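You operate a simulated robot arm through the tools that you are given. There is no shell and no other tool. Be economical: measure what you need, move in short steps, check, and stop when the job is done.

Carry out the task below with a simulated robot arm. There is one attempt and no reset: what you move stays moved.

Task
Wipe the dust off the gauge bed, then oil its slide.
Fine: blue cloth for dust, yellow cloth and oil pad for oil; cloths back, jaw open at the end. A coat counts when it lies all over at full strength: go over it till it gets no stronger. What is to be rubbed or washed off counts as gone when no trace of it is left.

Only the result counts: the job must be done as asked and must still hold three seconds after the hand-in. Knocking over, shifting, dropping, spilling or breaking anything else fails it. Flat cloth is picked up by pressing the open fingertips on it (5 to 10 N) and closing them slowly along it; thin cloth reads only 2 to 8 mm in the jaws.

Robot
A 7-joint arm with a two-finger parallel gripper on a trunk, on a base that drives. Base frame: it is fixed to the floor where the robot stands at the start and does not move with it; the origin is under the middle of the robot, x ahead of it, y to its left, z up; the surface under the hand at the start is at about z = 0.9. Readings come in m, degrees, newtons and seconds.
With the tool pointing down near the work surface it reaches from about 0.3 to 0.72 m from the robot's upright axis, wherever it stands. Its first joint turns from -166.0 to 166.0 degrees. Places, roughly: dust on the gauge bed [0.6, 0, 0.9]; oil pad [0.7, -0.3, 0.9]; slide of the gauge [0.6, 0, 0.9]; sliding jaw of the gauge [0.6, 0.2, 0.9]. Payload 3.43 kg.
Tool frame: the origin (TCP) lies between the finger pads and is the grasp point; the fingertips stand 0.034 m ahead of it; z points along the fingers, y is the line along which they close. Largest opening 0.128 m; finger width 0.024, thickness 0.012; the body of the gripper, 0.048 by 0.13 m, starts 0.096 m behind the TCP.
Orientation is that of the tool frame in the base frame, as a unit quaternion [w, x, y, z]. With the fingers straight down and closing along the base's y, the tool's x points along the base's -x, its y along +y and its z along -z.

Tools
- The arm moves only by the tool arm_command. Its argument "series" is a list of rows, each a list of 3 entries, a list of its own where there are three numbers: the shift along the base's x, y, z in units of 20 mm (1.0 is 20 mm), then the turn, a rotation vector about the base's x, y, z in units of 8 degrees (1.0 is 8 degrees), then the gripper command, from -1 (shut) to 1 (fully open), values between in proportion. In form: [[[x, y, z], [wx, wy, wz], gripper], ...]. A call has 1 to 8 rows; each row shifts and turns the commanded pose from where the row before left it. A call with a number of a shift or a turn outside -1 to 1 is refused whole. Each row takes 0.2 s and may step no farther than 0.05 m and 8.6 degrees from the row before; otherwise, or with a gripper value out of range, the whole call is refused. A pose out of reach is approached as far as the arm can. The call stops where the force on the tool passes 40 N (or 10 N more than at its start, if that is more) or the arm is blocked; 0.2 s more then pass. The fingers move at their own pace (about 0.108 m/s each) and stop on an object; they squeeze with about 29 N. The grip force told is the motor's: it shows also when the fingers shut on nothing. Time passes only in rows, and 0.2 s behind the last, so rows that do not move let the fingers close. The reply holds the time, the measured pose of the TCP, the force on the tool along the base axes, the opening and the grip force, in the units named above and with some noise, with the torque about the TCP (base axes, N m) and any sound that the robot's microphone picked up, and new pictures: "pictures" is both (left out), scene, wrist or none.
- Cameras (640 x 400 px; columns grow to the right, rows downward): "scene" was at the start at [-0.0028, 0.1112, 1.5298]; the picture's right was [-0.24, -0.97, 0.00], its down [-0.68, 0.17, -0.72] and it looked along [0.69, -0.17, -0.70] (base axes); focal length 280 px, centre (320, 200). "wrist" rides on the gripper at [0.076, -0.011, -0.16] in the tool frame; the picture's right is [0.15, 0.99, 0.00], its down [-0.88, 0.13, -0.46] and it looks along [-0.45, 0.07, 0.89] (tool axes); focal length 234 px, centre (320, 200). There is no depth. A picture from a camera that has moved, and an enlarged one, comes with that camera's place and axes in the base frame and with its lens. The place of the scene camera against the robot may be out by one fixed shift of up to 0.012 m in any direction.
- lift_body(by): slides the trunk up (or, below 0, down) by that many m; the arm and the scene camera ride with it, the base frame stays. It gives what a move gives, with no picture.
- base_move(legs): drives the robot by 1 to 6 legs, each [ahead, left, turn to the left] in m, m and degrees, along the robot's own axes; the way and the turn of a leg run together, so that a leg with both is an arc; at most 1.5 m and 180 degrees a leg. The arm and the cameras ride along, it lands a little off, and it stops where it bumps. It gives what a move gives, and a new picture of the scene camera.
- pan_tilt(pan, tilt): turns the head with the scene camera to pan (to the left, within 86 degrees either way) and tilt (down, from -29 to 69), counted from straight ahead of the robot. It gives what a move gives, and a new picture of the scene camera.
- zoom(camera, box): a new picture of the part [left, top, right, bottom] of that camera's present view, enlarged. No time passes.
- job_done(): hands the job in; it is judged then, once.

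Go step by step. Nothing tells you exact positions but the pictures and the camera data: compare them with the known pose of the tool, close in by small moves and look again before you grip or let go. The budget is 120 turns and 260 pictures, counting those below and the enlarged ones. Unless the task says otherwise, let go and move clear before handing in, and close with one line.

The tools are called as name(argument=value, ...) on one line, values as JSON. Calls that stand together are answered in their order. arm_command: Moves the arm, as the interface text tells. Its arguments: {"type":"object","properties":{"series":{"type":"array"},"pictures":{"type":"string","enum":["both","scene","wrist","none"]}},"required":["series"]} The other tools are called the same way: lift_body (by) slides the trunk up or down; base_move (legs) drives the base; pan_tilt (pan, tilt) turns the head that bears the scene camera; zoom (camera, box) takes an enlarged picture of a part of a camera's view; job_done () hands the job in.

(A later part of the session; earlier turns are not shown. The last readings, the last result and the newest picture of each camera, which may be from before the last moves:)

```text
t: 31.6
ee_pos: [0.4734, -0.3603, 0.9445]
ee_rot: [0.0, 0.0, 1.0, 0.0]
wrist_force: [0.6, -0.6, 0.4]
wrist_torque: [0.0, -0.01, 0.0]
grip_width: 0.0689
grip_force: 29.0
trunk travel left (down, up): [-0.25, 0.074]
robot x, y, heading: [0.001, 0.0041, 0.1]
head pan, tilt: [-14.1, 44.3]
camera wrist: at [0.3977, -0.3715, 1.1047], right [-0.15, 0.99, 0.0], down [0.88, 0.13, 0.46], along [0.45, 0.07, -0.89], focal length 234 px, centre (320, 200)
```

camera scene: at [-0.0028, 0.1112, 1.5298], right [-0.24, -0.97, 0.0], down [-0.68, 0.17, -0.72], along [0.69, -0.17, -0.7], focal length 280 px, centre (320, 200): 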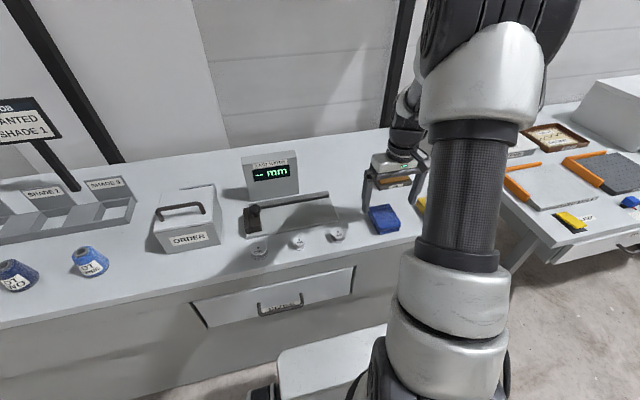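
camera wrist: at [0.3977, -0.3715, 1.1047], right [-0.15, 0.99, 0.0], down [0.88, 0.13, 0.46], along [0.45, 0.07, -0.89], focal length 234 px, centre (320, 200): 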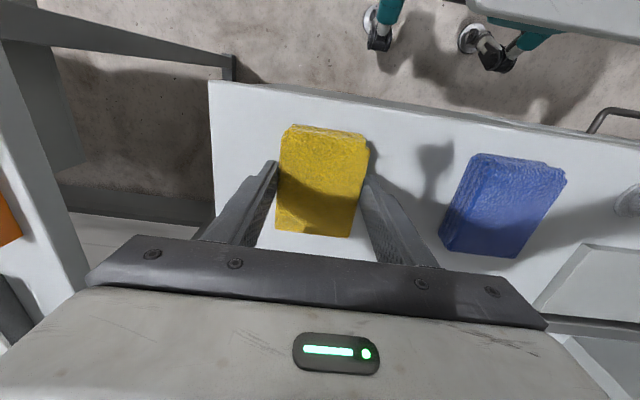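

The yellow cloth is held; its place is TCP (0.4735, -0.360). I'll lift it and carry it over the oil pad at about (0.65, -0.30).

arm_command(series=[[[0, 0, 1], [0, 0, 0], -1], [[0, 0, 1], [0, 0, 0], -1], [[0, 0, 1], [0, 0, 0], -1], [[0, 0, 1], [0, 0, 0], -1], [[1, 0.35, 0], [0, 0, 0], -1], [[1, 0.35, 0], [0, 0, 0], -1], [[1, 0.35, 0], [0, 0, 0], -1], [[1, 0.35, 0], [0, 0, 0], -1]], pictures="none")

arm_command(series=[[[1, 0.4, 0], [0, 0, 0], -1], [[1, 0.4, 0], [0, 0, 0], -1], [[1, 0.4, 0], [0, 0, 0], -1], [[1, 0.4, 0], [0, 0, 0], -1], [[0.3, 0, 0], [0, 0, 0], -1], [[0, 0, 0], [0, 0, 0], -1]], pictures="both")

zoom(camera="wrist", box=[200, 80, 460, 260])

zoom(camera="scene", box=[340, 120, 480, 220])

```text
t: 33.4
ee_pos: [0.5525, -0.33, 1.0249]
ee_rot: [0.0, 0.0, 1.0, -0.001]
wrist_force: [0.1, -0.9, -0.6]
wrist_torque: [-0.04, 0.0, 0.03]
grip_width: 0.0688
grip_force: 29.1
trunk travel left (down, up): [-0.25, 0.074]
robot x, y, heading: [-0.0014, 0.0019, -0.2]
head pan, tilt: [-14.1, 44.3]
```

```text
t: 34.8
ee_pos: [0.6381, -0.2977, 1.0253]
ee_rot: [0.0, 0.0, 1.0, 0.0]
wrist_force: [-0.9, -0.4, -0.4]
wrist_torque: [0.03, -0.02, 0.01]
grip_width: 0.0686
grip_force: 28.9
trunk travel left (down, up): [-0.25, 0.074]
robot x, y, heading: [-0.0005, -0.0, 0.1]
head pan, tilt: [-14.1, 44.3]
camera scene: at [-0.0027, 0.1112, 1.5298], right [-0.24, -0.97, 0.0], down [-0.68, 0.17, -0.72], along [0.69, -0.17, -0.7], focal length 280 px, centre (320, 200)
camera wrist: at [0.5627, -0.3098, 1.1852], right [-0.15, 0.99, 0.0], down [0.88, 0.13, 0.46], along [0.45, 0.07, -0.89], focal length 234 px, centre (320, 200)
```

scene: 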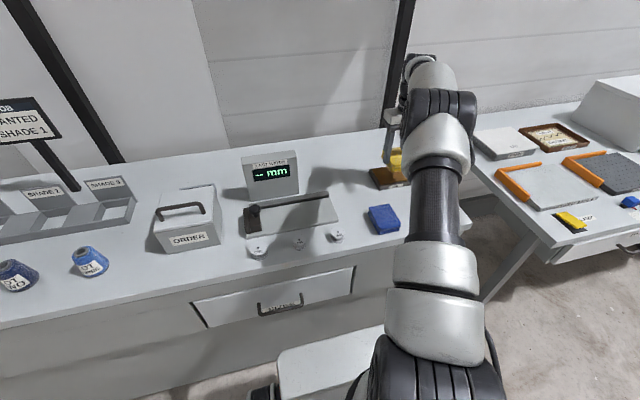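
wrist: 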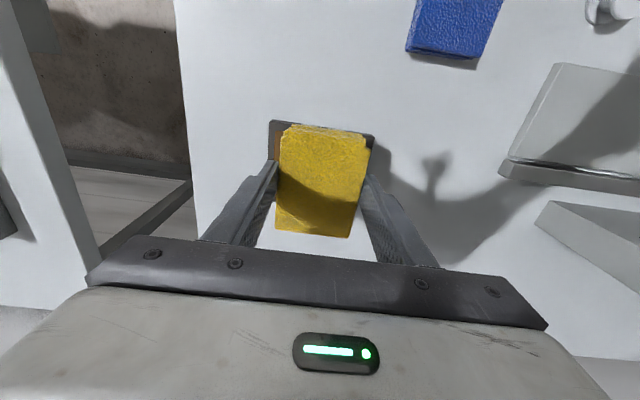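

```text
2.22 times, centred on (330, 170) of wrist
camera zoom: at [0.5627, -0.3098, 1.1852], right [-0.15, 0.99, 0.0], down [0.88, 0.13, 0.46], along [0.45, 0.07, -0.89], focal length 520 px, centre (298, 267)
```

zoom: 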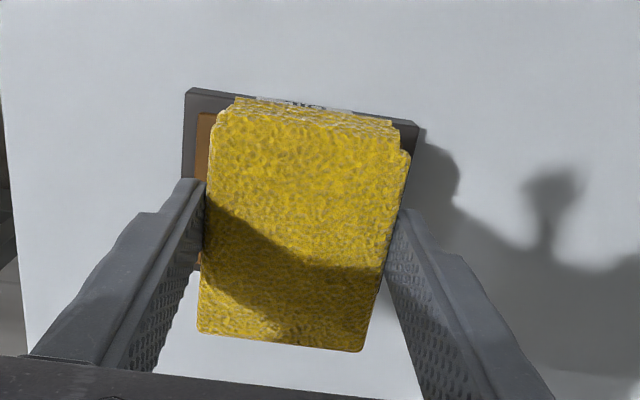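

```text
4.00 times, centred on (410, 170) of scene
camera zoom: at [-0.0027, 0.1112, 1.5298], right [-0.24, -0.97, 0.0], down [-0.68, 0.17, -0.72], along [0.69, -0.17, -0.7], focal length 1118 px, centre (-40, 320)
```

zoom: 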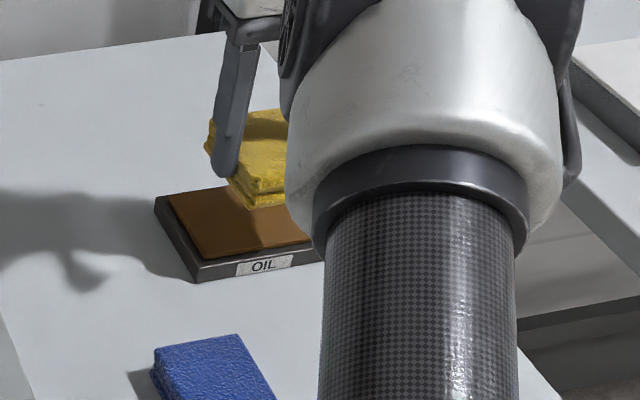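

The pad spans about y −0.36…−0.24 with its front edge at x ≈ 0.607, so the cloth is over it. I'll lower and press gently.

arm_command(series=[[[0.35, 0, -1], [0, 0, 0], -1], [[0, 0, -1], [0, 0, 0], -1], [[0, 0, -0.6], [0, 0, 0], -1], [[0, 0, -0.1], [0, 0, 0], -1], [[0, 0, -0.1], [0, 0, 0], -1]], pictures="none")

```text
t: 36.0
ee_pos: [0.6469, -0.2992, 0.9684]
ee_rot: [0.001, 0.0, 1.0, 0.0]
wrist_force: [1.4, 0.9, 4.0]
wrist_torque: [0.06, 0.09, -0.02]
grip_width: 0.0686
grip_force: 28.8
trunk travel left (down, up): [-0.25, 0.074]
robot x, y, heading: [0.0012, -0.0035, 0.0]
head pan, tilt: [-14.1, 44.3]
```

arm_command(series=[[[0, 0, -0.1], [0, 0, 0], -1], [[0, 0.5, 0], [0, 0, 0], -1], [[0, -0.5, 0], [0, 0, 0], -1], [[0, -0.5, 0], [0, 0, 0], -1], [[0, 0.5, 0], [0, 0, 0], -1], [[0, 0, 0], [0, 0, 0], -1]], pictures="none")

arm_command(series=[[[0, 0, 1], [0, 0, 0], -1], [[0, 0, 1], [0, 0, 0], -1], [[0, 0, 1], [0, 0, 0], -1], [[-0.3, 1, 0], [0, 0, 0], -1], [[-0.3, 1, 0], [0, 0, 0], -1], [[-0.3, 1, 0], [0, 0, 0], -1], [[-0.3, 1, 0], [0, 0, 0], -1], [[-0.3, 1, 0], [0, 0, 0], -1]], pictures="scene")

zoom(camera="scene", box=[300, 120, 440, 220])

```text
t: 37.4
ee_pos: [0.6476, -0.3026, 0.9689]
ee_rot: [0.002, 0.001, 1.0, -0.003]
wrist_force: [7.1, -8.3, 14.5]
wrist_torque: [0.03, -0.24, -0.16]
grip_width: 0.0688
grip_force: 29.4
trunk travel left (down, up): [-0.25, 0.074]
robot x, y, heading: [-0.002, 0.0041, -0.1]
head pan, tilt: [-14.1, 44.3]
```

```text
t: 39.2
ee_pos: [0.6154, -0.1985, 1.0296]
ee_rot: [0.0, 0.0, 1.0, 0.0]
wrist_force: [0.1, -0.3, -0.1]
wrist_torque: [-0.01, 0.0, 0.0]
grip_width: 0.0687
grip_force: 29.4
trunk travel left (down, up): [-0.25, 0.074]
robot x, y, heading: [0.0015, 0.0009, -0.2]
head pan, tilt: [-14.1, 44.3]
camera scene: at [-0.0028, 0.1112, 1.5298], right [-0.24, -0.97, 0.0], down [-0.68, 0.17, -0.72], along [0.69, -0.17, -0.7], focal length 280 px, centre (320, 200)
```

scene: 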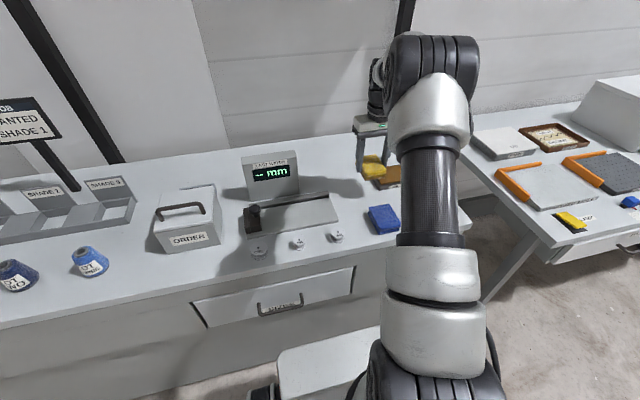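

```text
4.00 times, centred on (370, 170) of scene
camera zoom: at [-0.0028, 0.1112, 1.5298], right [-0.24, -0.97, 0.0], down [-0.68, 0.17, -0.72], along [0.69, -0.17, -0.7], focal length 1118 px, centre (120, 320)
```

zoom: 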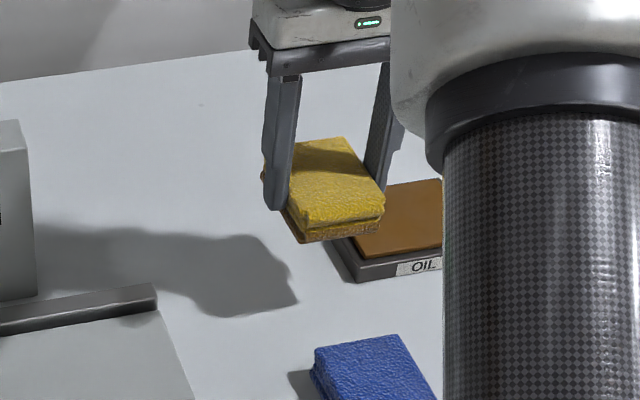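

The cloth's underside has turned oily brown. Now I'll move over the right end of the rail and look.

arm_command(series=[[[-0.1, 1, 0], [0, 0, 0], -1], [[-0.1, 1, 0], [0, 0, 0], -1], [[-0.1, 1, 0], [0, 0, 0], -1], [[-0.1, 1, 0], [0, 0, 0], -1], [[-0.1, 1, 0], [0, 0, 0], -1], [[-0.1, 1, -0.5], [0, 0, 0], -1], [[-0.1, 1, -0.5], [0, 0, 0], -1], [[0, 0.2, -0.6], [0, 0, 0], -1]], pictures="both")

zoom(camera="scene", box=[220, 130, 360, 230])

zoom(camera="wrist", box=[200, 80, 580, 280])

```text
t: 41.0
ee_pos: [0.6028, -0.0543, 0.994]
ee_rot: [0.0, -0.001, 1.0, 0.0]
wrist_force: [0.4, 0.1, -0.4]
wrist_torque: [0.04, 0.0, 0.0]
grip_width: 0.069
grip_force: 28.6
trunk travel left (down, up): [-0.25, 0.074]
robot x, y, heading: [-0.0002, 0.0017, -0.3]
head pan, tilt: [-14.1, 44.3]
camera scene: at [-0.0027, 0.1113, 1.5298], right [-0.24, -0.97, 0.0], down [-0.68, 0.17, -0.72], along [0.69, -0.17, -0.7], focal length 280 px, centre (320, 200)
camera wrist: at [0.5269, -0.068, 1.1544], right [-0.15, 0.99, 0.0], down [0.88, 0.13, 0.46], along [0.45, 0.07, -0.89], focal length 234 px, centre (320, 200)
```

scene: 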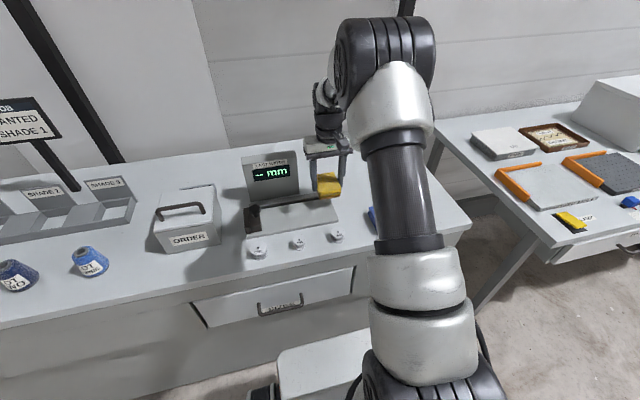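
wrist: 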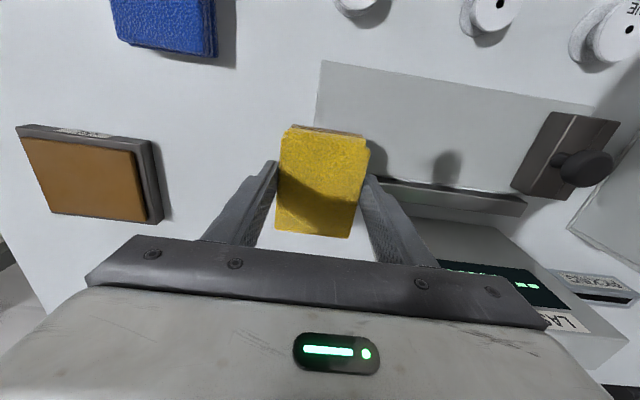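

```text
4.00 times, centred on (290, 180) of scene
camera zoom: at [-0.0027, 0.1113, 1.5298], right [-0.24, -0.97, 0.0], down [-0.68, 0.17, -0.72], along [0.69, -0.17, -0.7], focal length 1118 px, centre (440, 280)
```

zoom: 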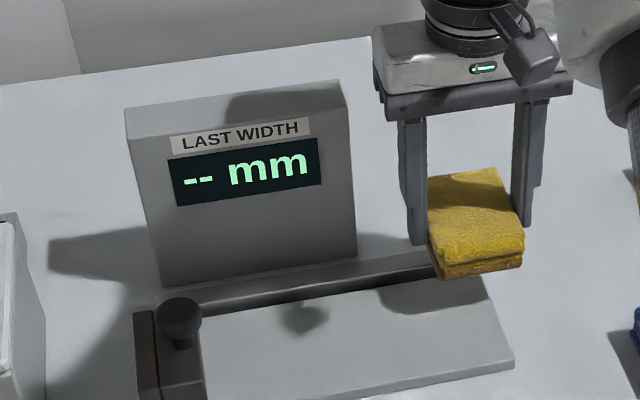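

```text
1.68 times, centred on (390, 180) of wrist
camera zoom: at [0.5269, -0.068, 1.1544], right [-0.15, 0.99, 0.0], down [0.88, 0.13, 0.46], along [0.45, 0.07, -0.89], focal length 394 px, centre (202, 234)
```

zoom: 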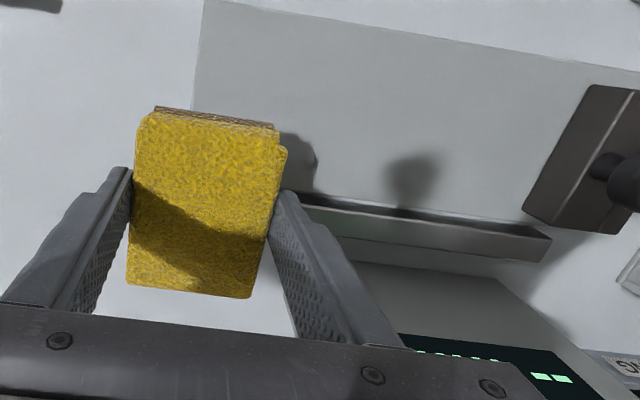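

The rail's top runs at x ≈ 0.610–0.627, from y ≈ −0.07 to 0.18. I'll lower onto its right part until contact.

arm_command(series=[[[0, 0, -0.7], [0, 0, 0], -1], [[0, 0, -0.2], [0, 0, 0], -1], [[0, 0, -0.1], [0, 0, 0], -1], [[0, 0, -0.1], [0, 0, 0], -1]], pictures="none")

```text
t: 42.0
ee_pos: [0.6023, -0.0541, 0.9729]
ee_rot: [0.001, 0.0, 1.0, 0.0]
wrist_force: [0.6, -0.1, -0.7]
wrist_torque: [-0.02, -0.03, -0.01]
grip_width: 0.0688
grip_force: 28.7
trunk travel left (down, up): [-0.25, 0.074]
robot x, y, heading: [0.0023, 0.0023, -0.1]
head pan, tilt: [-14.1, 44.3]
```

arm_command(series=[[[0, 0, -0.1], [0, 0, 0], -1], [[0, 0, -0.1], [0, 0, 0], -1]], pictures="none")

arm_command(series=[[[0, 0, -0.05], [0, 0, 0], -1], [[0, 0, -0.05], [0, 0, 0], -1]], pictures="none")

```text
t: 42.6
ee_pos: [0.603, -0.0546, 0.9683]
ee_rot: [0.0, 0.0, 1.0, 0.001]
wrist_force: [-0.1, -1.1, -0.2]
wrist_torque: [0.01, 0.01, 0.02]
grip_width: 0.0688
grip_force: 29.1
trunk travel left (down, up): [-0.25, 0.074]
robot x, y, heading: [-0.0031, -0.0044, 0.1]
head pan, tilt: [-14.1, 44.3]
```

```text
t: 43.2
ee_pos: [0.6037, -0.0543, 0.9678]
ee_rot: [0.0, 0.0, 1.0, 0.0]
wrist_force: [0.0, 0.5, 0.5]
wrist_torque: [-0.03, 0.01, -0.02]
grip_width: 0.069
grip_force: 28.7
trunk travel left (down, up): [-0.25, 0.074]
robot x, y, heading: [0.0009, -0.0016, -0.0]
head pan, tilt: [-14.1, 44.3]
```

arm_command(series=[[[0, 0, -0.08], [0, 0, 0], -1], [[0, 0, -0.08], [0, 0, 0], -1]], pictures="none")

zoom(camera="scene", box=[280, 150, 360, 210])

```text
t: 43.8
ee_pos: [0.6029, -0.0556, 0.9655]
ee_rot: [0.001, 0.0, 1.0, 0.0]
wrist_force: [0.0, -0.2, 3.1]
wrist_torque: [0.0, -0.09, -0.01]
grip_width: 0.0686
grip_force: 29.4
trunk travel left (down, up): [-0.25, 0.074]
robot x, y, heading: [0.0026, 0.002, -0.2]
head pan, tilt: [-14.1, 44.3]
```

```text
6.67 times, centred on (320, 180) of scene
camera zoom: at [-0.003, 0.1112, 1.5299], right [-0.24, -0.97, 0.0], down [-0.68, 0.17, -0.72], along [0.69, -0.17, -0.7], focal length 1863 px, centre (320, 333)
```

zoom: 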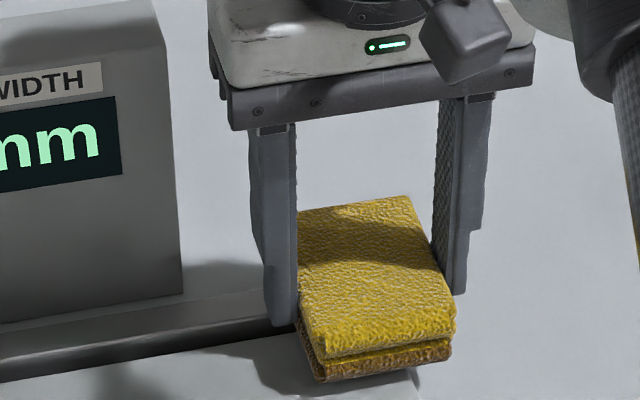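

Contact at z 0.9655. I'll press slightly and stroke along the rail towards the jaw and back.

arm_command(series=[[[0, 0, -0.06], [0, 0, 0], -1], [[0, 0.9, 0], [0, 0, 0], -1], [[0, 0.9, 0], [0, 0, 0], -1], [[0, 0.9, 0], [0, 0, 0], -1], [[0, 0.9, 0], [0, 0, 0], -1], [[0, 0.9, 0], [0, 0, 0], -1], [[0, 0.9, 0], [0, 0, 0], -1], [[0, 0.9, 0], [0, 0, 0], -1]], pictures="both")

zoom(camera="scene", box=[230, 160, 350, 240])

zoom(camera="wrist", box=[200, 80, 580, 280])

```text
t: 45.6
ee_pos: [0.6021, 0.0692, 0.9641]
ee_rot: [0.003, 0.0, 1.0, 0.0]
wrist_force: [1.1, -10.7, 31.4]
wrist_torque: [-0.69, -0.59, -0.17]
grip_width: 0.0691
grip_force: 29.1
trunk travel left (down, up): [-0.25, 0.074]
robot x, y, heading: [-0.0002, -0.0003, -0.0]
head pan, tilt: [-14.1, 44.3]
camera scene: at [-0.0053, 0.1099, 1.53], right [-0.24, -0.97, 0.0], down [-0.68, 0.17, -0.72], along [0.7, -0.17, -0.7], focal length 280 px, centre (320, 200)
camera wrist: at [0.5247, 0.0575, 1.1232], right [-0.15, 0.99, 0.0], down [0.88, 0.13, 0.46], along [0.46, 0.07, -0.89], focal length 234 px, centre (320, 200)
```

scene: 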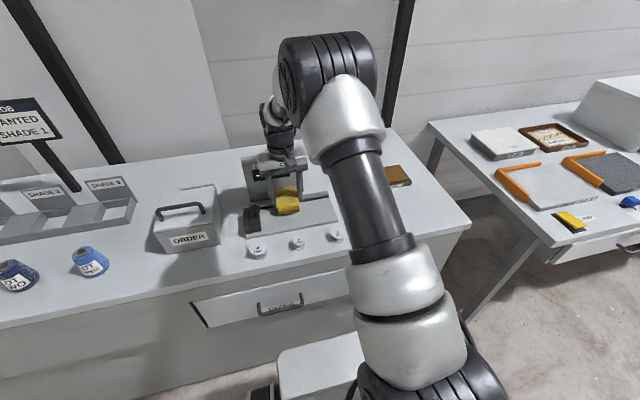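
wrist: 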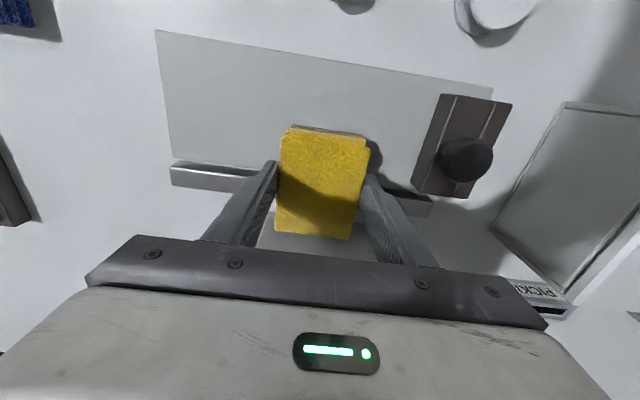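

```text
5.00 times, centred on (290, 200) of scene
camera zoom: at [-0.0053, 0.1099, 1.53], right [-0.24, -0.97, 0.0], down [-0.68, 0.17, -0.72], along [0.7, -0.17, -0.7], focal length 1397 px, centre (470, 200)
```

zoom: 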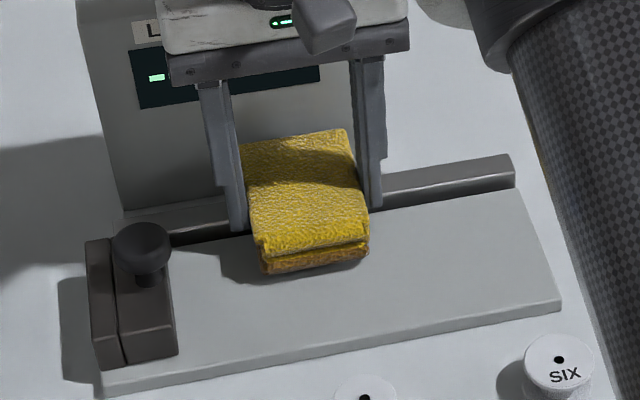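

```text
1.68 times, centred on (390, 180) of wrist
camera zoom: at [0.5247, 0.0575, 1.1232], right [-0.15, 0.99, 0.0], down [0.88, 0.13, 0.46], along [0.46, 0.07, -0.89], focal length 394 px, centre (202, 234)
```

zoom: 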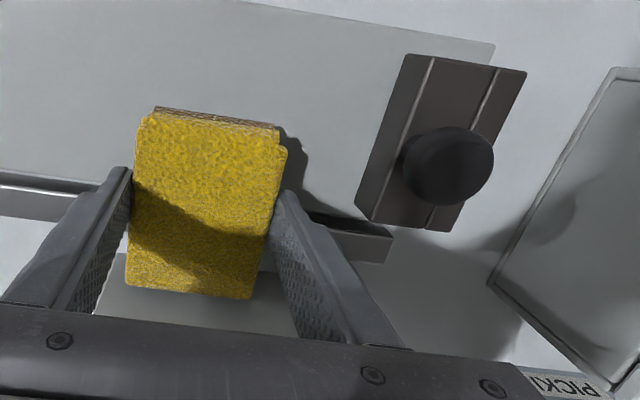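

The strokes work; the pressure crept up to 31 N, so I'll ease off by 1 mm and keep stroking between y ≈ 0.095 and −0.055.

arm_command(series=[[[0, 0.9, 0.05], [0, 0, 0], -1], [[0, 0.3, 0], [0, 0, 0], -1], [[0, -1, 0], [0, 0, 0], -1], [[0, -1, 0], [0, 0, 0], -1], [[0, -1, 0], [0, 0, 0], -1], [[0, -1, 0], [0, 0, 0], -1], [[0, -1, 0], [0, 0, 0], -1], [[0, -1, 0], [0, 0, 0], -1]], pictures="scene")

zoom(camera="scene", box=[230, 160, 350, 240])

```text
t: 47.4
ee_pos: [0.6024, -0.026, 0.9631]
ee_rot: [0.001, -0.001, 1.0, 0.0]
wrist_force: [-0.7, 9.3, 27.3]
wrist_torque: [0.7, -0.4, 0.11]
grip_width: 0.0689
grip_force: 29.5
trunk travel left (down, up): [-0.25, 0.074]
robot x, y, heading: [-0.0012, -0.0004, 0.0]
head pan, tilt: [-14.1, 44.3]
camera scene: at [-0.0051, 0.112, 1.5298], right [-0.24, -0.97, 0.0], down [-0.68, 0.17, -0.72], along [0.7, -0.17, -0.7], focal length 280 px, centre (320, 200)
```

scene: 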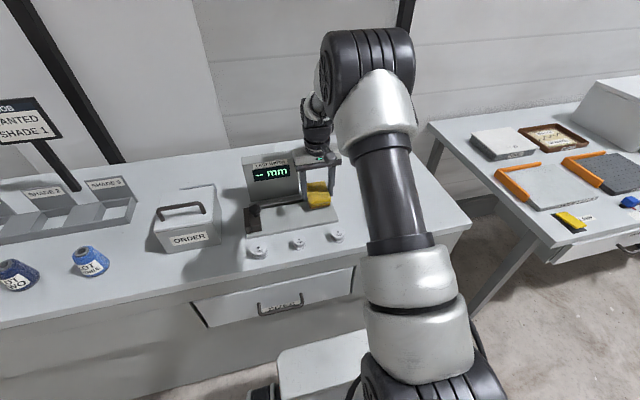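

```text
5.00 times, centred on (290, 200) of scene
camera zoom: at [-0.0051, 0.112, 1.5298], right [-0.24, -0.97, 0.0], down [-0.68, 0.17, -0.72], along [0.7, -0.17, -0.7], focal length 1397 px, centre (470, 200)
```

zoom: 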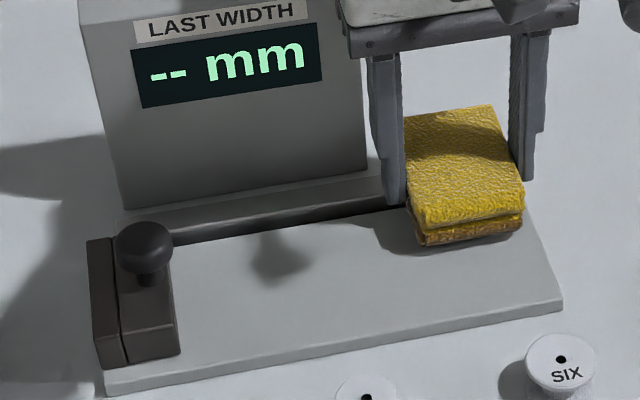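

arm_command(series=[[[0, -1, 0.05], [0, 0, 0], -1], [[0, -0.6, 0], [0, 0, 0], -1], [[0, 1, 0], [0, 0, 0], -1], [[0, 1, 0], [0, 0, 0], -1], [[0, 1, 0], [0, 0, 0], -1], [[0, 1, 0], [0, 0, 0], -1], [[0, 1, 0], [0, 0, 0], -1], [[0, 1, 0], [0, 0, 0], -1]], pictures="none")

arm_command(series=[[[0, 1, 0], [0, 0, 0], -1], [[0, 0.5, 0], [0, 0, 0], -1], [[0, -1, 0], [0, 0, 0], -1], [[0, -1, 0], [0, 0, 0], -1], [[0, -1, 0], [0, 0, 0], -1], [[0, -1, 0], [0, 0, 0], -1], [[0, -1, 0], [0, 0, 0], -1], [[0, -1, 0], [0, 0, 0], -1]], pictures="none")

arm_command(series=[[[0, -1, 0], [0, 0, 0], -1], [[0, -0.5, 0], [0, 0, 0], -1], [[0, 0, 1], [0, 0, 0], -1], [[0, 0, 1], [0, 0, 0], -1], [[0, -1, 0.5], [0, 0, 0], -1], [[0, -1, 0], [0, 0, 0], -1], [[0, -1, 0], [0, 0, 0], -1], [[0, -1, 0], [0, 0, 0], -1]], pictures="both")

zoom(camera="scene", box=[240, 170, 350, 230])

zoom(camera="wrist", box=[360, 60, 640, 260])

```text
t: 49.2
ee_pos: [0.6048, 0.0617, 0.964]
ee_rot: [0.0, -0.001, 1.0, 0.0]
wrist_force: [-0.7, -0.2, 5.7]
wrist_torque: [-0.08, -0.06, -0.03]
grip_width: 0.0687
grip_force: 28.9
trunk travel left (down, up): [-0.25, 0.074]
robot x, y, heading: [-0.0005, 0.0025, 0.1]
head pan, tilt: [-14.1, 44.3]
```

```text
t: 51.0
ee_pos: [0.6017, -0.0286, 0.9636]
ee_rot: [0.002, 0.0, 1.0, 0.0]
wrist_force: [0.6, -0.2, 3.5]
wrist_torque: [0.01, -0.04, -0.01]
grip_width: 0.0691
grip_force: 28.6
trunk travel left (down, up): [-0.25, 0.074]
robot x, y, heading: [0.0015, -0.0013, 0.0]
head pan, tilt: [-14.1, 44.3]
```

```text
t: 52.8
ee_pos: [0.6021, -0.1382, 1.0145]
ee_rot: [0.0, -0.001, 1.0, 0.0]
wrist_force: [-0.2, 0.0, -0.2]
wrist_torque: [-0.01, 0.04, -0.01]
grip_width: 0.0693
grip_force: 29.3
trunk travel left (down, up): [-0.25, 0.074]
robot x, y, heading: [-0.0002, 0.0022, 0.3]
head pan, tilt: [-14.1, 44.3]
camera scene: at [-0.0028, 0.1111, 1.5298], right [-0.24, -0.97, 0.0], down [-0.68, 0.17, -0.72], along [0.69, -0.17, -0.7], focal length 280 px, centre (320, 200)
camera wrist: at [0.5266, -0.1504, 1.1736], right [-0.15, 0.99, 0.0], down [0.88, 0.13, 0.46], along [0.45, 0.07, -0.89], focal length 234 px, centre (320, 200)
```

scene: 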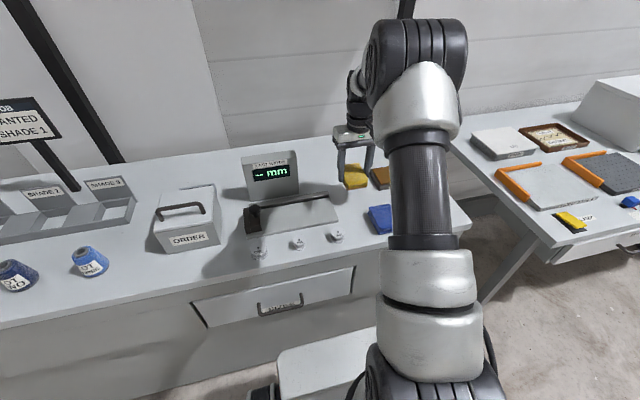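
wrist: 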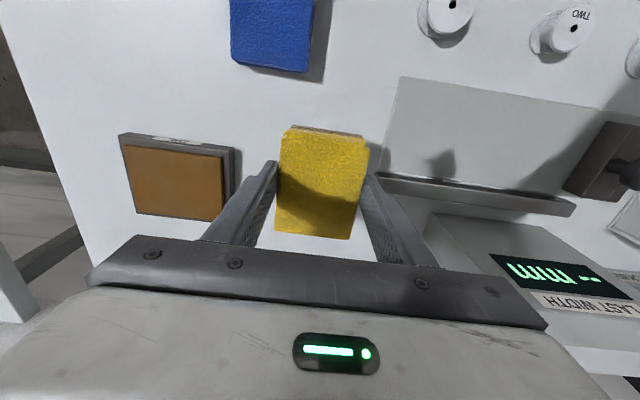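

```text
5.82 times, centred on (295, 200) of scene
camera zoom: at [-0.0028, 0.1111, 1.5298], right [-0.24, -0.97, 0.0], down [-0.68, 0.17, -0.72], along [0.69, -0.17, -0.7], focal length 1626 px, centre (466, 200)
```

zoom: 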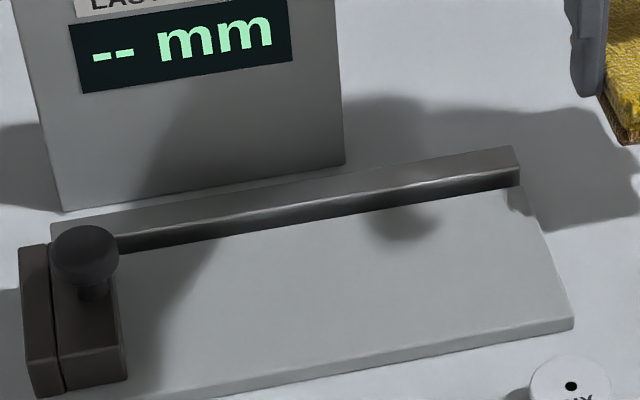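

```text
2.00 times, centred on (500, 160) of wrist
camera zoom: at [0.5266, -0.1504, 1.1736], right [-0.15, 0.99, 0.0], down [0.88, 0.13, 0.46], along [0.45, 0.07, -0.89], focal length 468 px, centre (-40, 280)
```

zoom: 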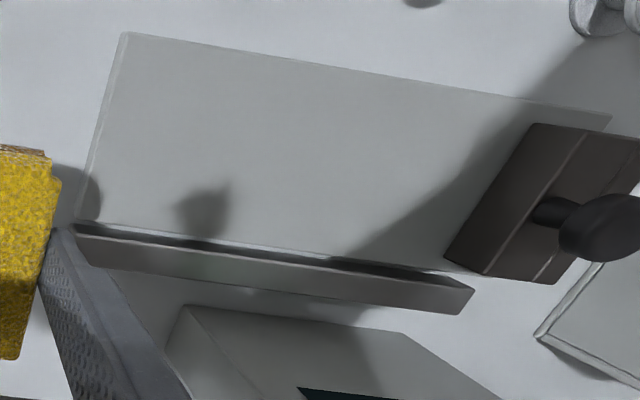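

zoom(camera="scene", box=[295, 180, 345, 212])

zoom(camera="scene", box=[250, 185, 300, 217])

zoom(camera="wrist", box=[380, 160, 600, 230])

```text
12.50 times, centred on (320, 196) of scene
camera zoom: at [-0.0028, 0.1111, 1.5298], right [-0.24, -0.97, 0.0], down [-0.68, 0.17, -0.72], along [0.69, -0.17, -0.7], focal length 3494 px, centre (320, 250)
```

zoom: 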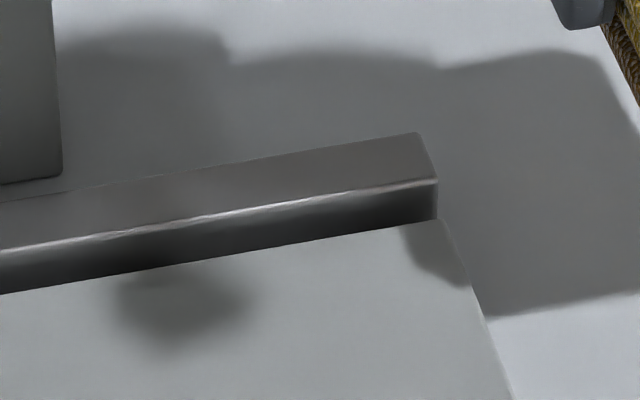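

```text
12.50 times, centred on (275, 201) of scene
camera zoom: at [-0.0028, 0.1111, 1.5298], right [-0.24, -0.97, 0.0], down [-0.68, 0.17, -0.72], along [0.69, -0.17, -0.7], focal length 3494 px, centre (882, 188)
```

zoom: 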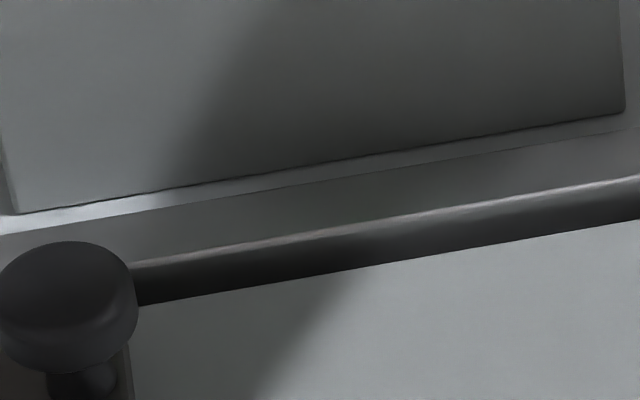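

```text
2.91 times, centred on (490, 195) of wrist
camera zoom: at [0.5266, -0.1504, 1.1736], right [-0.15, 0.99, 0.0], down [0.88, 0.13, 0.46], along [0.45, 0.07, -0.89], focal length 681 px, centre (-174, 214)
```

zoom: 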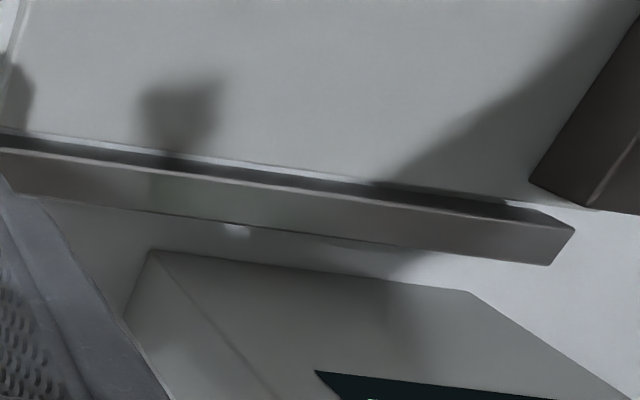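

A faint warm oil tint shows on the right end and fades leftwards, so it needs more. I'll reload at the pad.

arm_command(series=[[[0.28, -1, 0.3], [0, 0, 0], -1], [[0.28, -1, 0], [0, 0, 0], -1], [[0.28, -1, 0], [0, 0, 0], -1], [[0.28, -1, 0], [0, 0, 0], -1], [[0.28, -1, 0], [0, 0, 0], -1], [[0.28, -1, 0], [0, 0, 0], -1], [[0.28, -1, 0], [0, 0, 0], -1], [[0.28, -1, 0], [0, 0, 0], -1]], pictures="none")

arm_command(series=[[[0, 0, -1], [0, 0, 0], -1], [[0, 0, -1], [0, 0, 0], -1], [[0, 0, -0.6], [0, 0, 0], -1], [[0, 0, -0.1], [0, 0, 0], -1], [[0, 0, 0], [0, 0, 0], -1]], pictures="none")

```text
t: 54.6
ee_pos: [0.6479, -0.299, 1.0192]
ee_rot: [0.0, 0.0, 1.0, 0.0]
wrist_force: [0.3, 1.4, -0.3]
wrist_torque: [-0.01, -0.01, -0.02]
grip_width: 0.0689
grip_force: 29.1
trunk travel left (down, up): [-0.25, 0.074]
robot x, y, heading: [0.0013, -0.0006, 0.5]
head pan, tilt: [-14.1, 44.3]
```

```text
t: 55.8
ee_pos: [0.6474, -0.2972, 0.968]
ee_rot: [0.001, 0.0, 1.0, 0.0]
wrist_force: [1.6, -0.8, 3.2]
wrist_torque: [0.0, 0.09, 0.01]
grip_width: 0.0685
grip_force: 28.9
trunk travel left (down, up): [-0.25, 0.074]
robot x, y, heading: [0.0014, 0.0008, 0.1]
head pan, tilt: [-14.1, 44.3]
```

arm_command(series=[[[0, 0, -0.08], [0, 0, 0], -1], [[0.2, 0, 0], [0, 0, 0], -1], [[-0.4, 0, 0], [0, 0, 0], -1], [[0.2, 0, 0], [0, 0, 0], -1], [[0, 0, 0], [0, 0, 0], -1], [[0, 0, 1], [0, 0, 0], -1], [[0, 0, 1], [0, 0, 0], -1], [[0, 0, 0.7], [0, 0, 0], -1]], pictures="none")

arm_command(series=[[[-0.28, 1, 0], [0, 0, 0], -1], [[-0.28, 1, 0], [0, 0, 0], -1], [[-0.28, 1, 0], [0, 0, 0], -1], [[-0.28, 1, 0], [0, 0, 0], -1], [[-0.28, 1, 0], [0, 0, 0], -1], [[-0.28, 1, 0], [0, 0, 0], -1], [[-0.28, 1, 0], [0, 0, 0], -1], [[-0.28, 1, 0], [0, 0, 0], -1]], pictures="none")

arm_command(series=[[[0, 1, 0], [0, 0, 0], -1], [[0, 1, 0], [0, 0, 0], -1], [[0, 1, 0], [0, 0, 0], -1], [[0, 1, 0], [0, 0, 0], -1], [[0, 1, 0], [0, 0, 0], -1], [[0, 1, -1], [0, 0, 0], -1], [[0, 1, -1], [0, 0, 0], -1], [[0, 0, 0], [0, 0, 0], -1]], pictures="none")

```text
t: 57.6
ee_pos: [0.6481, -0.2973, 1.019]
ee_rot: [-0.001, 0.0, 1.0, 0.0]
wrist_force: [-0.2, -0.2, -0.1]
wrist_torque: [-0.02, 0.02, -0.02]
grip_width: 0.0688
grip_force: 29.6
trunk travel left (down, up): [-0.25, 0.074]
robot x, y, heading: [-0.0002, 0.0022, 0.1]
head pan, tilt: [-14.1, 44.3]
```

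```text
t: 59.4
ee_pos: [0.6033, -0.1354, 1.0182]
ee_rot: [0.0, 0.0, 1.0, 0.0]
wrist_force: [-0.5, 0.7, -0.2]
wrist_torque: [0.0, 0.04, 0.0]
grip_width: 0.0688
grip_force: 28.5
trunk travel left (down, up): [-0.25, 0.074]
robot x, y, heading: [0.001, -0.0026, 0.0]
head pan, tilt: [-14.1, 44.3]
```

```text
t: 61.2
ee_pos: [0.6013, 0.0043, 0.9792]
ee_rot: [-0.001, 0.001, 1.0, 0.0]
wrist_force: [0.0, -0.6, 0.2]
wrist_torque: [-0.01, -0.01, 0.0]
grip_width: 0.0688
grip_force: 28.9
trunk travel left (down, up): [-0.25, 0.074]
robot x, y, heading: [-0.002, 0.0013, 0.0]
head pan, tilt: [-14.1, 44.3]
```

arm_command(series=[[[0, 0, -0.5], [0, 0, 0], -1], [[0, 0, -0.15], [0, 0, 0], -1], [[0, 0, -0.1], [0, 0, 0], -1], [[0, 0, 0], [0, 0, 0], -1]], pictures="none")

```text
t: 62.2
ee_pos: [0.6031, 0.0032, 0.9635]
ee_rot: [0.0, -0.001, 1.0, 0.0]
wrist_force: [-0.1, -0.5, 0.0]
wrist_torque: [0.0, -0.01, -0.02]
grip_width: 0.0687
grip_force: 29.0
trunk travel left (down, up): [-0.25, 0.074]
robot x, y, heading: [0.0015, -0.0003, 0.1]
head pan, tilt: [-14.1, 44.3]
```

arm_command(series=[[[0, 0, -0.07], [0, 0, 0], -1], [[0, 0, -0.07], [0, 0, 0], -1]], pictures="none")

```text
t: 62.8
ee_pos: [0.6028, 0.0024, 0.9619]
ee_rot: [0.0, 0.0, 1.0, 0.0]
wrist_force: [-1.2, 0.1, 11.8]
wrist_torque: [-0.06, -0.1, -0.02]
grip_width: 0.0687
grip_force: 28.9
trunk travel left (down, up): [-0.25, 0.074]
robot x, y, heading: [0.0005, -0.0049, -0.2]
head pan, tilt: [-14.1, 44.3]
```

Contact at 12 N. Stroking to the jaw end and back across the whole right part.

arm_command(series=[[[0, 1, 0], [0, 0, 0], -1], [[0, 1, 0], [0, 0, 0], -1], [[0, 1, 0], [0, 0, 0], -1], [[0, 1, 0], [0, 0, 0], -1], [[0, 0.8, 0], [0, 0, 0], -1], [[0, -1, 0], [0, 0, 0], -1], [[0, -1, 0], [0, 0, 0], -1], [[0, -1, 0], [0, 0, 0], -1]], pictures="none")

arm_command(series=[[[0, -1, 0], [0, 0, 0], -1], [[0, -1, 0], [0, 0, 0], -1], [[0, -1, 0], [0, 0, 0], -1], [[0, -1, 0], [0, 0, 0], -1], [[0, 1, 0], [0, 0, 0], -1], [[0, 1, 0], [0, 0, 0], -1], [[0, 1, 0], [0, 0, 0], -1], [[0, 1, 0], [0, 0, 0], -1]], pictures="none")

arm_command(series=[[[0, 1, 0], [0, 0, 0], -1], [[0, 1, 0], [0, 0, 0], -1], [[0, 1, 0], [0, 0, 0], -1], [[0, -1, 0], [0, 0, 0], -1], [[0, -1, 0], [0, 0, 0], -1], [[0, -1, 0], [0, 0, 0], -1], [[0, -1, 0], [0, 0, 0], -1], [[0, -1, 0], [0, 0, 0], -1]], pictures="none")

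```text
t: 64.6
ee_pos: [0.6035, 0.0406, 0.9623]
ee_rot: [0.001, 0.0, 1.0, 0.0]
wrist_force: [-0.6, 4.7, 16.2]
wrist_torque: [0.3, -0.18, 0.02]
grip_width: 0.0687
grip_force: 29.2
trunk travel left (down, up): [-0.25, 0.074]
robot x, y, heading: [-0.0016, 0.0033, -0.1]
head pan, tilt: [-14.1, 44.3]
```

```text
t: 66.4
ee_pos: [0.6027, 0.0405, 0.9617]
ee_rot: [0.001, 0.001, 1.0, -0.001]
wrist_force: [-0.2, -9.4, 25.9]
wrist_torque: [-0.54, -0.38, -0.11]
grip_width: 0.0689
grip_force: 29.2
trunk travel left (down, up): [-0.25, 0.074]
robot x, y, heading: [-0.0018, 0.0012, 0.1]
head pan, tilt: [-14.1, 44.3]
```

```text
t: 68.2
ee_pos: [0.6018, -0.0015, 0.9618]
ee_rot: [0.001, 0.0, 1.0, 0.001]
wrist_force: [-1.5, 6.3, 20.4]
wrist_torque: [0.68, -0.24, 0.1]
grip_width: 0.0689
grip_force: 29.0
trunk travel left (down, up): [-0.25, 0.074]
robot x, y, heading: [-0.0017, 0.0021, -0.1]
head pan, tilt: [-14.1, 44.3]
```

arm_command(series=[[[0, -1, 0], [0, 0, 0], -1], [[0, -1, 0], [0, 0, 0], -1], [[0, -1, 0], [0, 0, 0], -1], [[0, 1, 0], [0, 0, 0], -1], [[0, 1, 0], [0, 0, 0], -1], [[0, 1, 0], [0, 0, 0], -1], [[0, 1, 0], [0, 0, 0], -1], [[0, 1, 0], [0, 0, 0], -1]], pictures="none")

arm_command(series=[[[0, 1, 0], [0, 0, 0], -1], [[0, 1, 0], [0, 0, 0], -1], [[0, 1, 0], [0, 0, 0], -1], [[0, -1, 0], [0, 0, 0], -1], [[0, -1, 0], [0, 0, 0], -1], [[0, -1, 0], [0, 0, 0], -1], [[0, -1, 0], [0, 0, 0], -1], [[0, -1, 0], [0, 0, 0], -1]], pictures="none")

arm_command(series=[[[0, -1, 0], [0, 0, 0], -1], [[0, -1, 0], [0, 0, 0], -1], [[0, -1, 0], [0, 0, 0], -1], [[0, 0, 1], [0, 0, 0], -1], [[0, -1, 1], [0, 0, 0], -1], [[0, -1, 0], [0, 0, 0], -1], [[0, -1, 0], [0, 0, 0], -1], [[0, -1, 0], [0, 0, 0], -1]], pictures="wrist")

zoom(camera="scene", box=[240, 170, 350, 230])

zoom(camera="wrist", box=[380, 160, 600, 230])

```text
t: 70.0
ee_pos: [0.6029, 0.0384, 0.9616]
ee_rot: [0.001, 0.0, 1.0, 0.0]
wrist_force: [0.4, -3.0, 11.2]
wrist_torque: [-0.1, -0.12, -0.05]
grip_width: 0.0689
grip_force: 28.5
trunk travel left (down, up): [-0.25, 0.074]
robot x, y, heading: [-0.0022, -0.0035, -0.1]
head pan, tilt: [-14.1, 44.3]
```

```text
t: 71.8
ee_pos: [0.6023, -0.0017, 0.9615]
ee_rot: [-0.001, 0.0, 1.0, 0.0]
wrist_force: [0.0, -1.2, -0.4]
wrist_torque: [0.06, -0.01, 0.04]
grip_width: 0.0687
grip_force: 29.1
trunk travel left (down, up): [-0.25, 0.074]
robot x, y, heading: [-0.0006, -0.0013, 0.2]
head pan, tilt: [-14.1, 44.3]
```

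```text
t: 73.6
ee_pos: [0.6027, -0.1415, 1.0008]
ee_rot: [0.0, 0.0, 1.0, 0.0]
wrist_force: [0.1, 0.1, -0.4]
wrist_torque: [0.03, 0.0, 0.03]
grip_width: 0.0687
grip_force: 29.0
trunk travel left (down, up): [-0.25, 0.074]
robot x, y, heading: [0.0021, 0.0046, 0.0]
head pan, tilt: [-14.1, 44.3]
camera wrist: at [0.5256, -0.1527, 1.1601], right [-0.15, 0.99, 0.0], down [0.88, 0.13, 0.46], along [0.45, 0.07, -0.89], focal length 234 px, centre (320, 200)
```

wrist: 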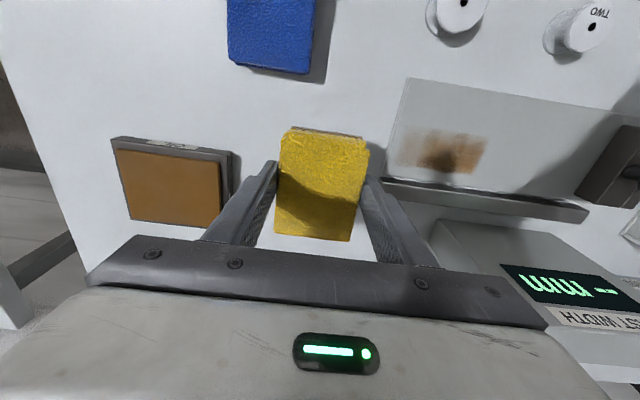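

```text
5.82 times, centred on (295, 200) of scene
camera zoom: at [-0.0027, 0.1111, 1.5298], right [-0.24, -0.97, 0.0], down [-0.68, 0.17, -0.72], along [0.69, -0.17, -0.7], focal length 1626 px, centre (466, 200)
```

zoom: 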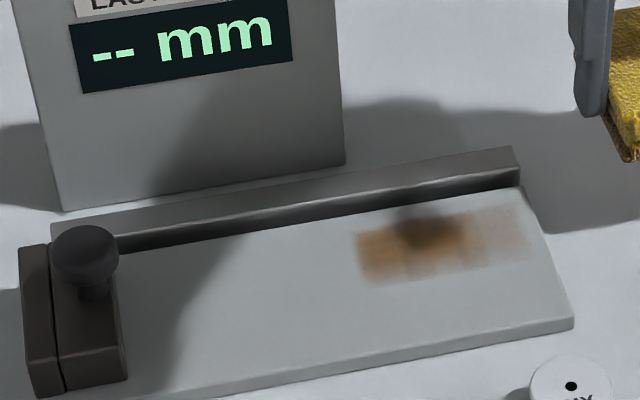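

```text
2.91 times, centred on (490, 195) of wrist
camera zoom: at [0.5256, -0.1527, 1.1601], right [-0.15, 0.99, 0.0], down [0.88, 0.13, 0.46], along [0.45, 0.07, -0.89], focal length 681 px, centre (-174, 214)
```

zoom: 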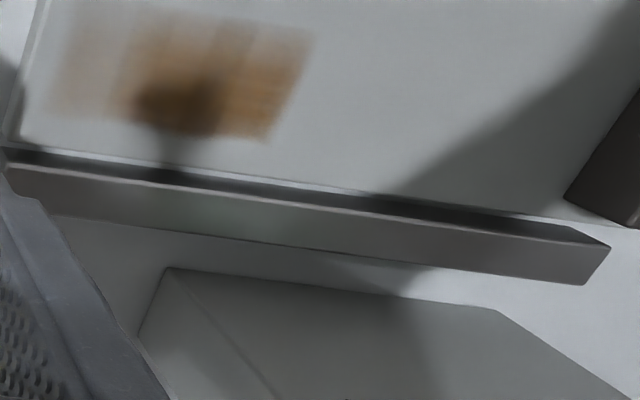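

A surprise: the oil took on a rectangle of the bed in front of the rail (y ≈ −0.06…0.033, x ≈ 0.55–0.597, sharp left limit), and not on the rail. So the slide is that bed zone, and I'll rub it flat with the cloth at x ≈ 0.552.

arm_command(series=[[[-0.4, 1, 0], [0, 0, 0], -1], [[-0.4, 1, 0], [0, 0, 0], -1], [[-0.4, 1, 0], [0, 0, 0], -1], [[-0.4, 1, 0], [0, 0, 0], -1], [[-0.4, 1, 0], [0, 0, 0], -1], [[-0.4, 1, -0.5], [0, 0, 0], -1], [[0, 0, -1], [0, 0, 0], -1], [[0, 0, -0.4], [0, 0, 0], -1]], pictures="none")

arm_command(series=[[[0, 0, -0.15], [0, 0, 0], -1], [[0, 0, -0.1], [0, 0, 0], -1], [[0, 0, 0], [0, 0, 0], -1]], pictures="wrist")

zoom(camera="scene", box=[230, 160, 350, 240])

```text
t: 75.4
ee_pos: [0.5535, -0.0244, 0.9631]
ee_rot: [0.0, 0.0, 1.0, 0.001]
wrist_force: [0.3, 0.4, -0.7]
wrist_torque: [0.0, 0.05, -0.04]
grip_width: 0.0687
grip_force: 28.2
trunk travel left (down, up): [-0.25, 0.074]
robot x, y, heading: [0.0022, 0.0023, 0.1]
head pan, tilt: [-14.1, 44.3]
```

```text
t: 76.2
ee_pos: [0.5516, -0.0213, 0.9575]
ee_rot: [0.001, 0.0, 1.0, -0.001]
wrist_force: [0.4, -0.6, -0.3]
wrist_torque: [0.0, -0.01, -0.01]
grip_width: 0.0685
grip_force: 28.7
trunk travel left (down, up): [-0.25, 0.074]
robot x, y, heading: [0.0002, -0.0005, -0.2]
head pan, tilt: [-14.1, 44.3]
camera wrist: at [0.477, -0.0337, 1.1174], right [-0.15, 0.99, 0.0], down [0.88, 0.13, 0.46], along [0.45, 0.07, -0.89], focal length 234 px, centre (320, 200)
```

wrist: 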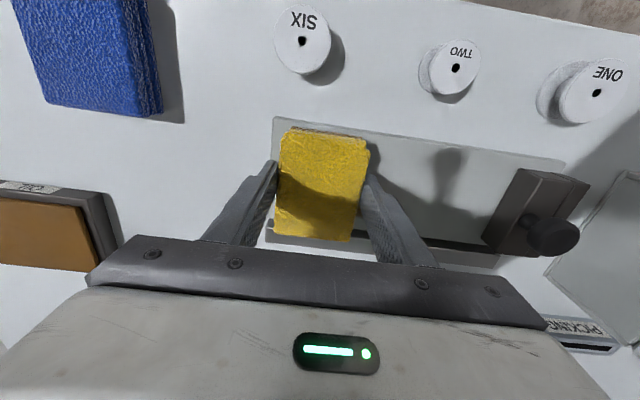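

```text
5.00 times, centred on (290, 200) of scene
camera zoom: at [-0.0027, 0.1112, 1.5298], right [-0.24, -0.97, 0.0], down [-0.68, 0.17, -0.72], along [0.69, -0.17, -0.7], focal length 1397 px, centre (470, 200)
```

zoom: 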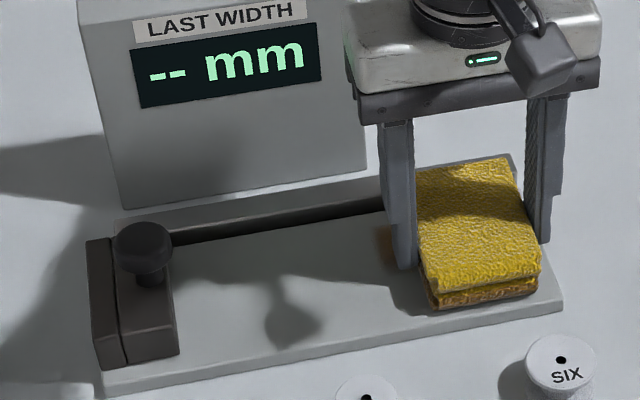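

arm_command(series=[[[0, 0, -0.08], [0, 0, 0], -1], [[0, 0, -0.08], [0, 0, 0], -1]], pictures="none")

```text
t: 76.8
ee_pos: [0.5531, -0.0215, 0.9549]
ee_rot: [0.0, 0.0, 1.0, 0.001]
wrist_force: [0.0, -1.2, 1.5]
wrist_torque: [-0.03, 0.06, 0.01]
grip_width: 0.0688
grip_force: 28.5
trunk travel left (down, up): [-0.25, 0.074]
robot x, y, heading: [0.0031, 0.0028, -0.0]
head pan, tilt: [-14.1, 44.3]
```

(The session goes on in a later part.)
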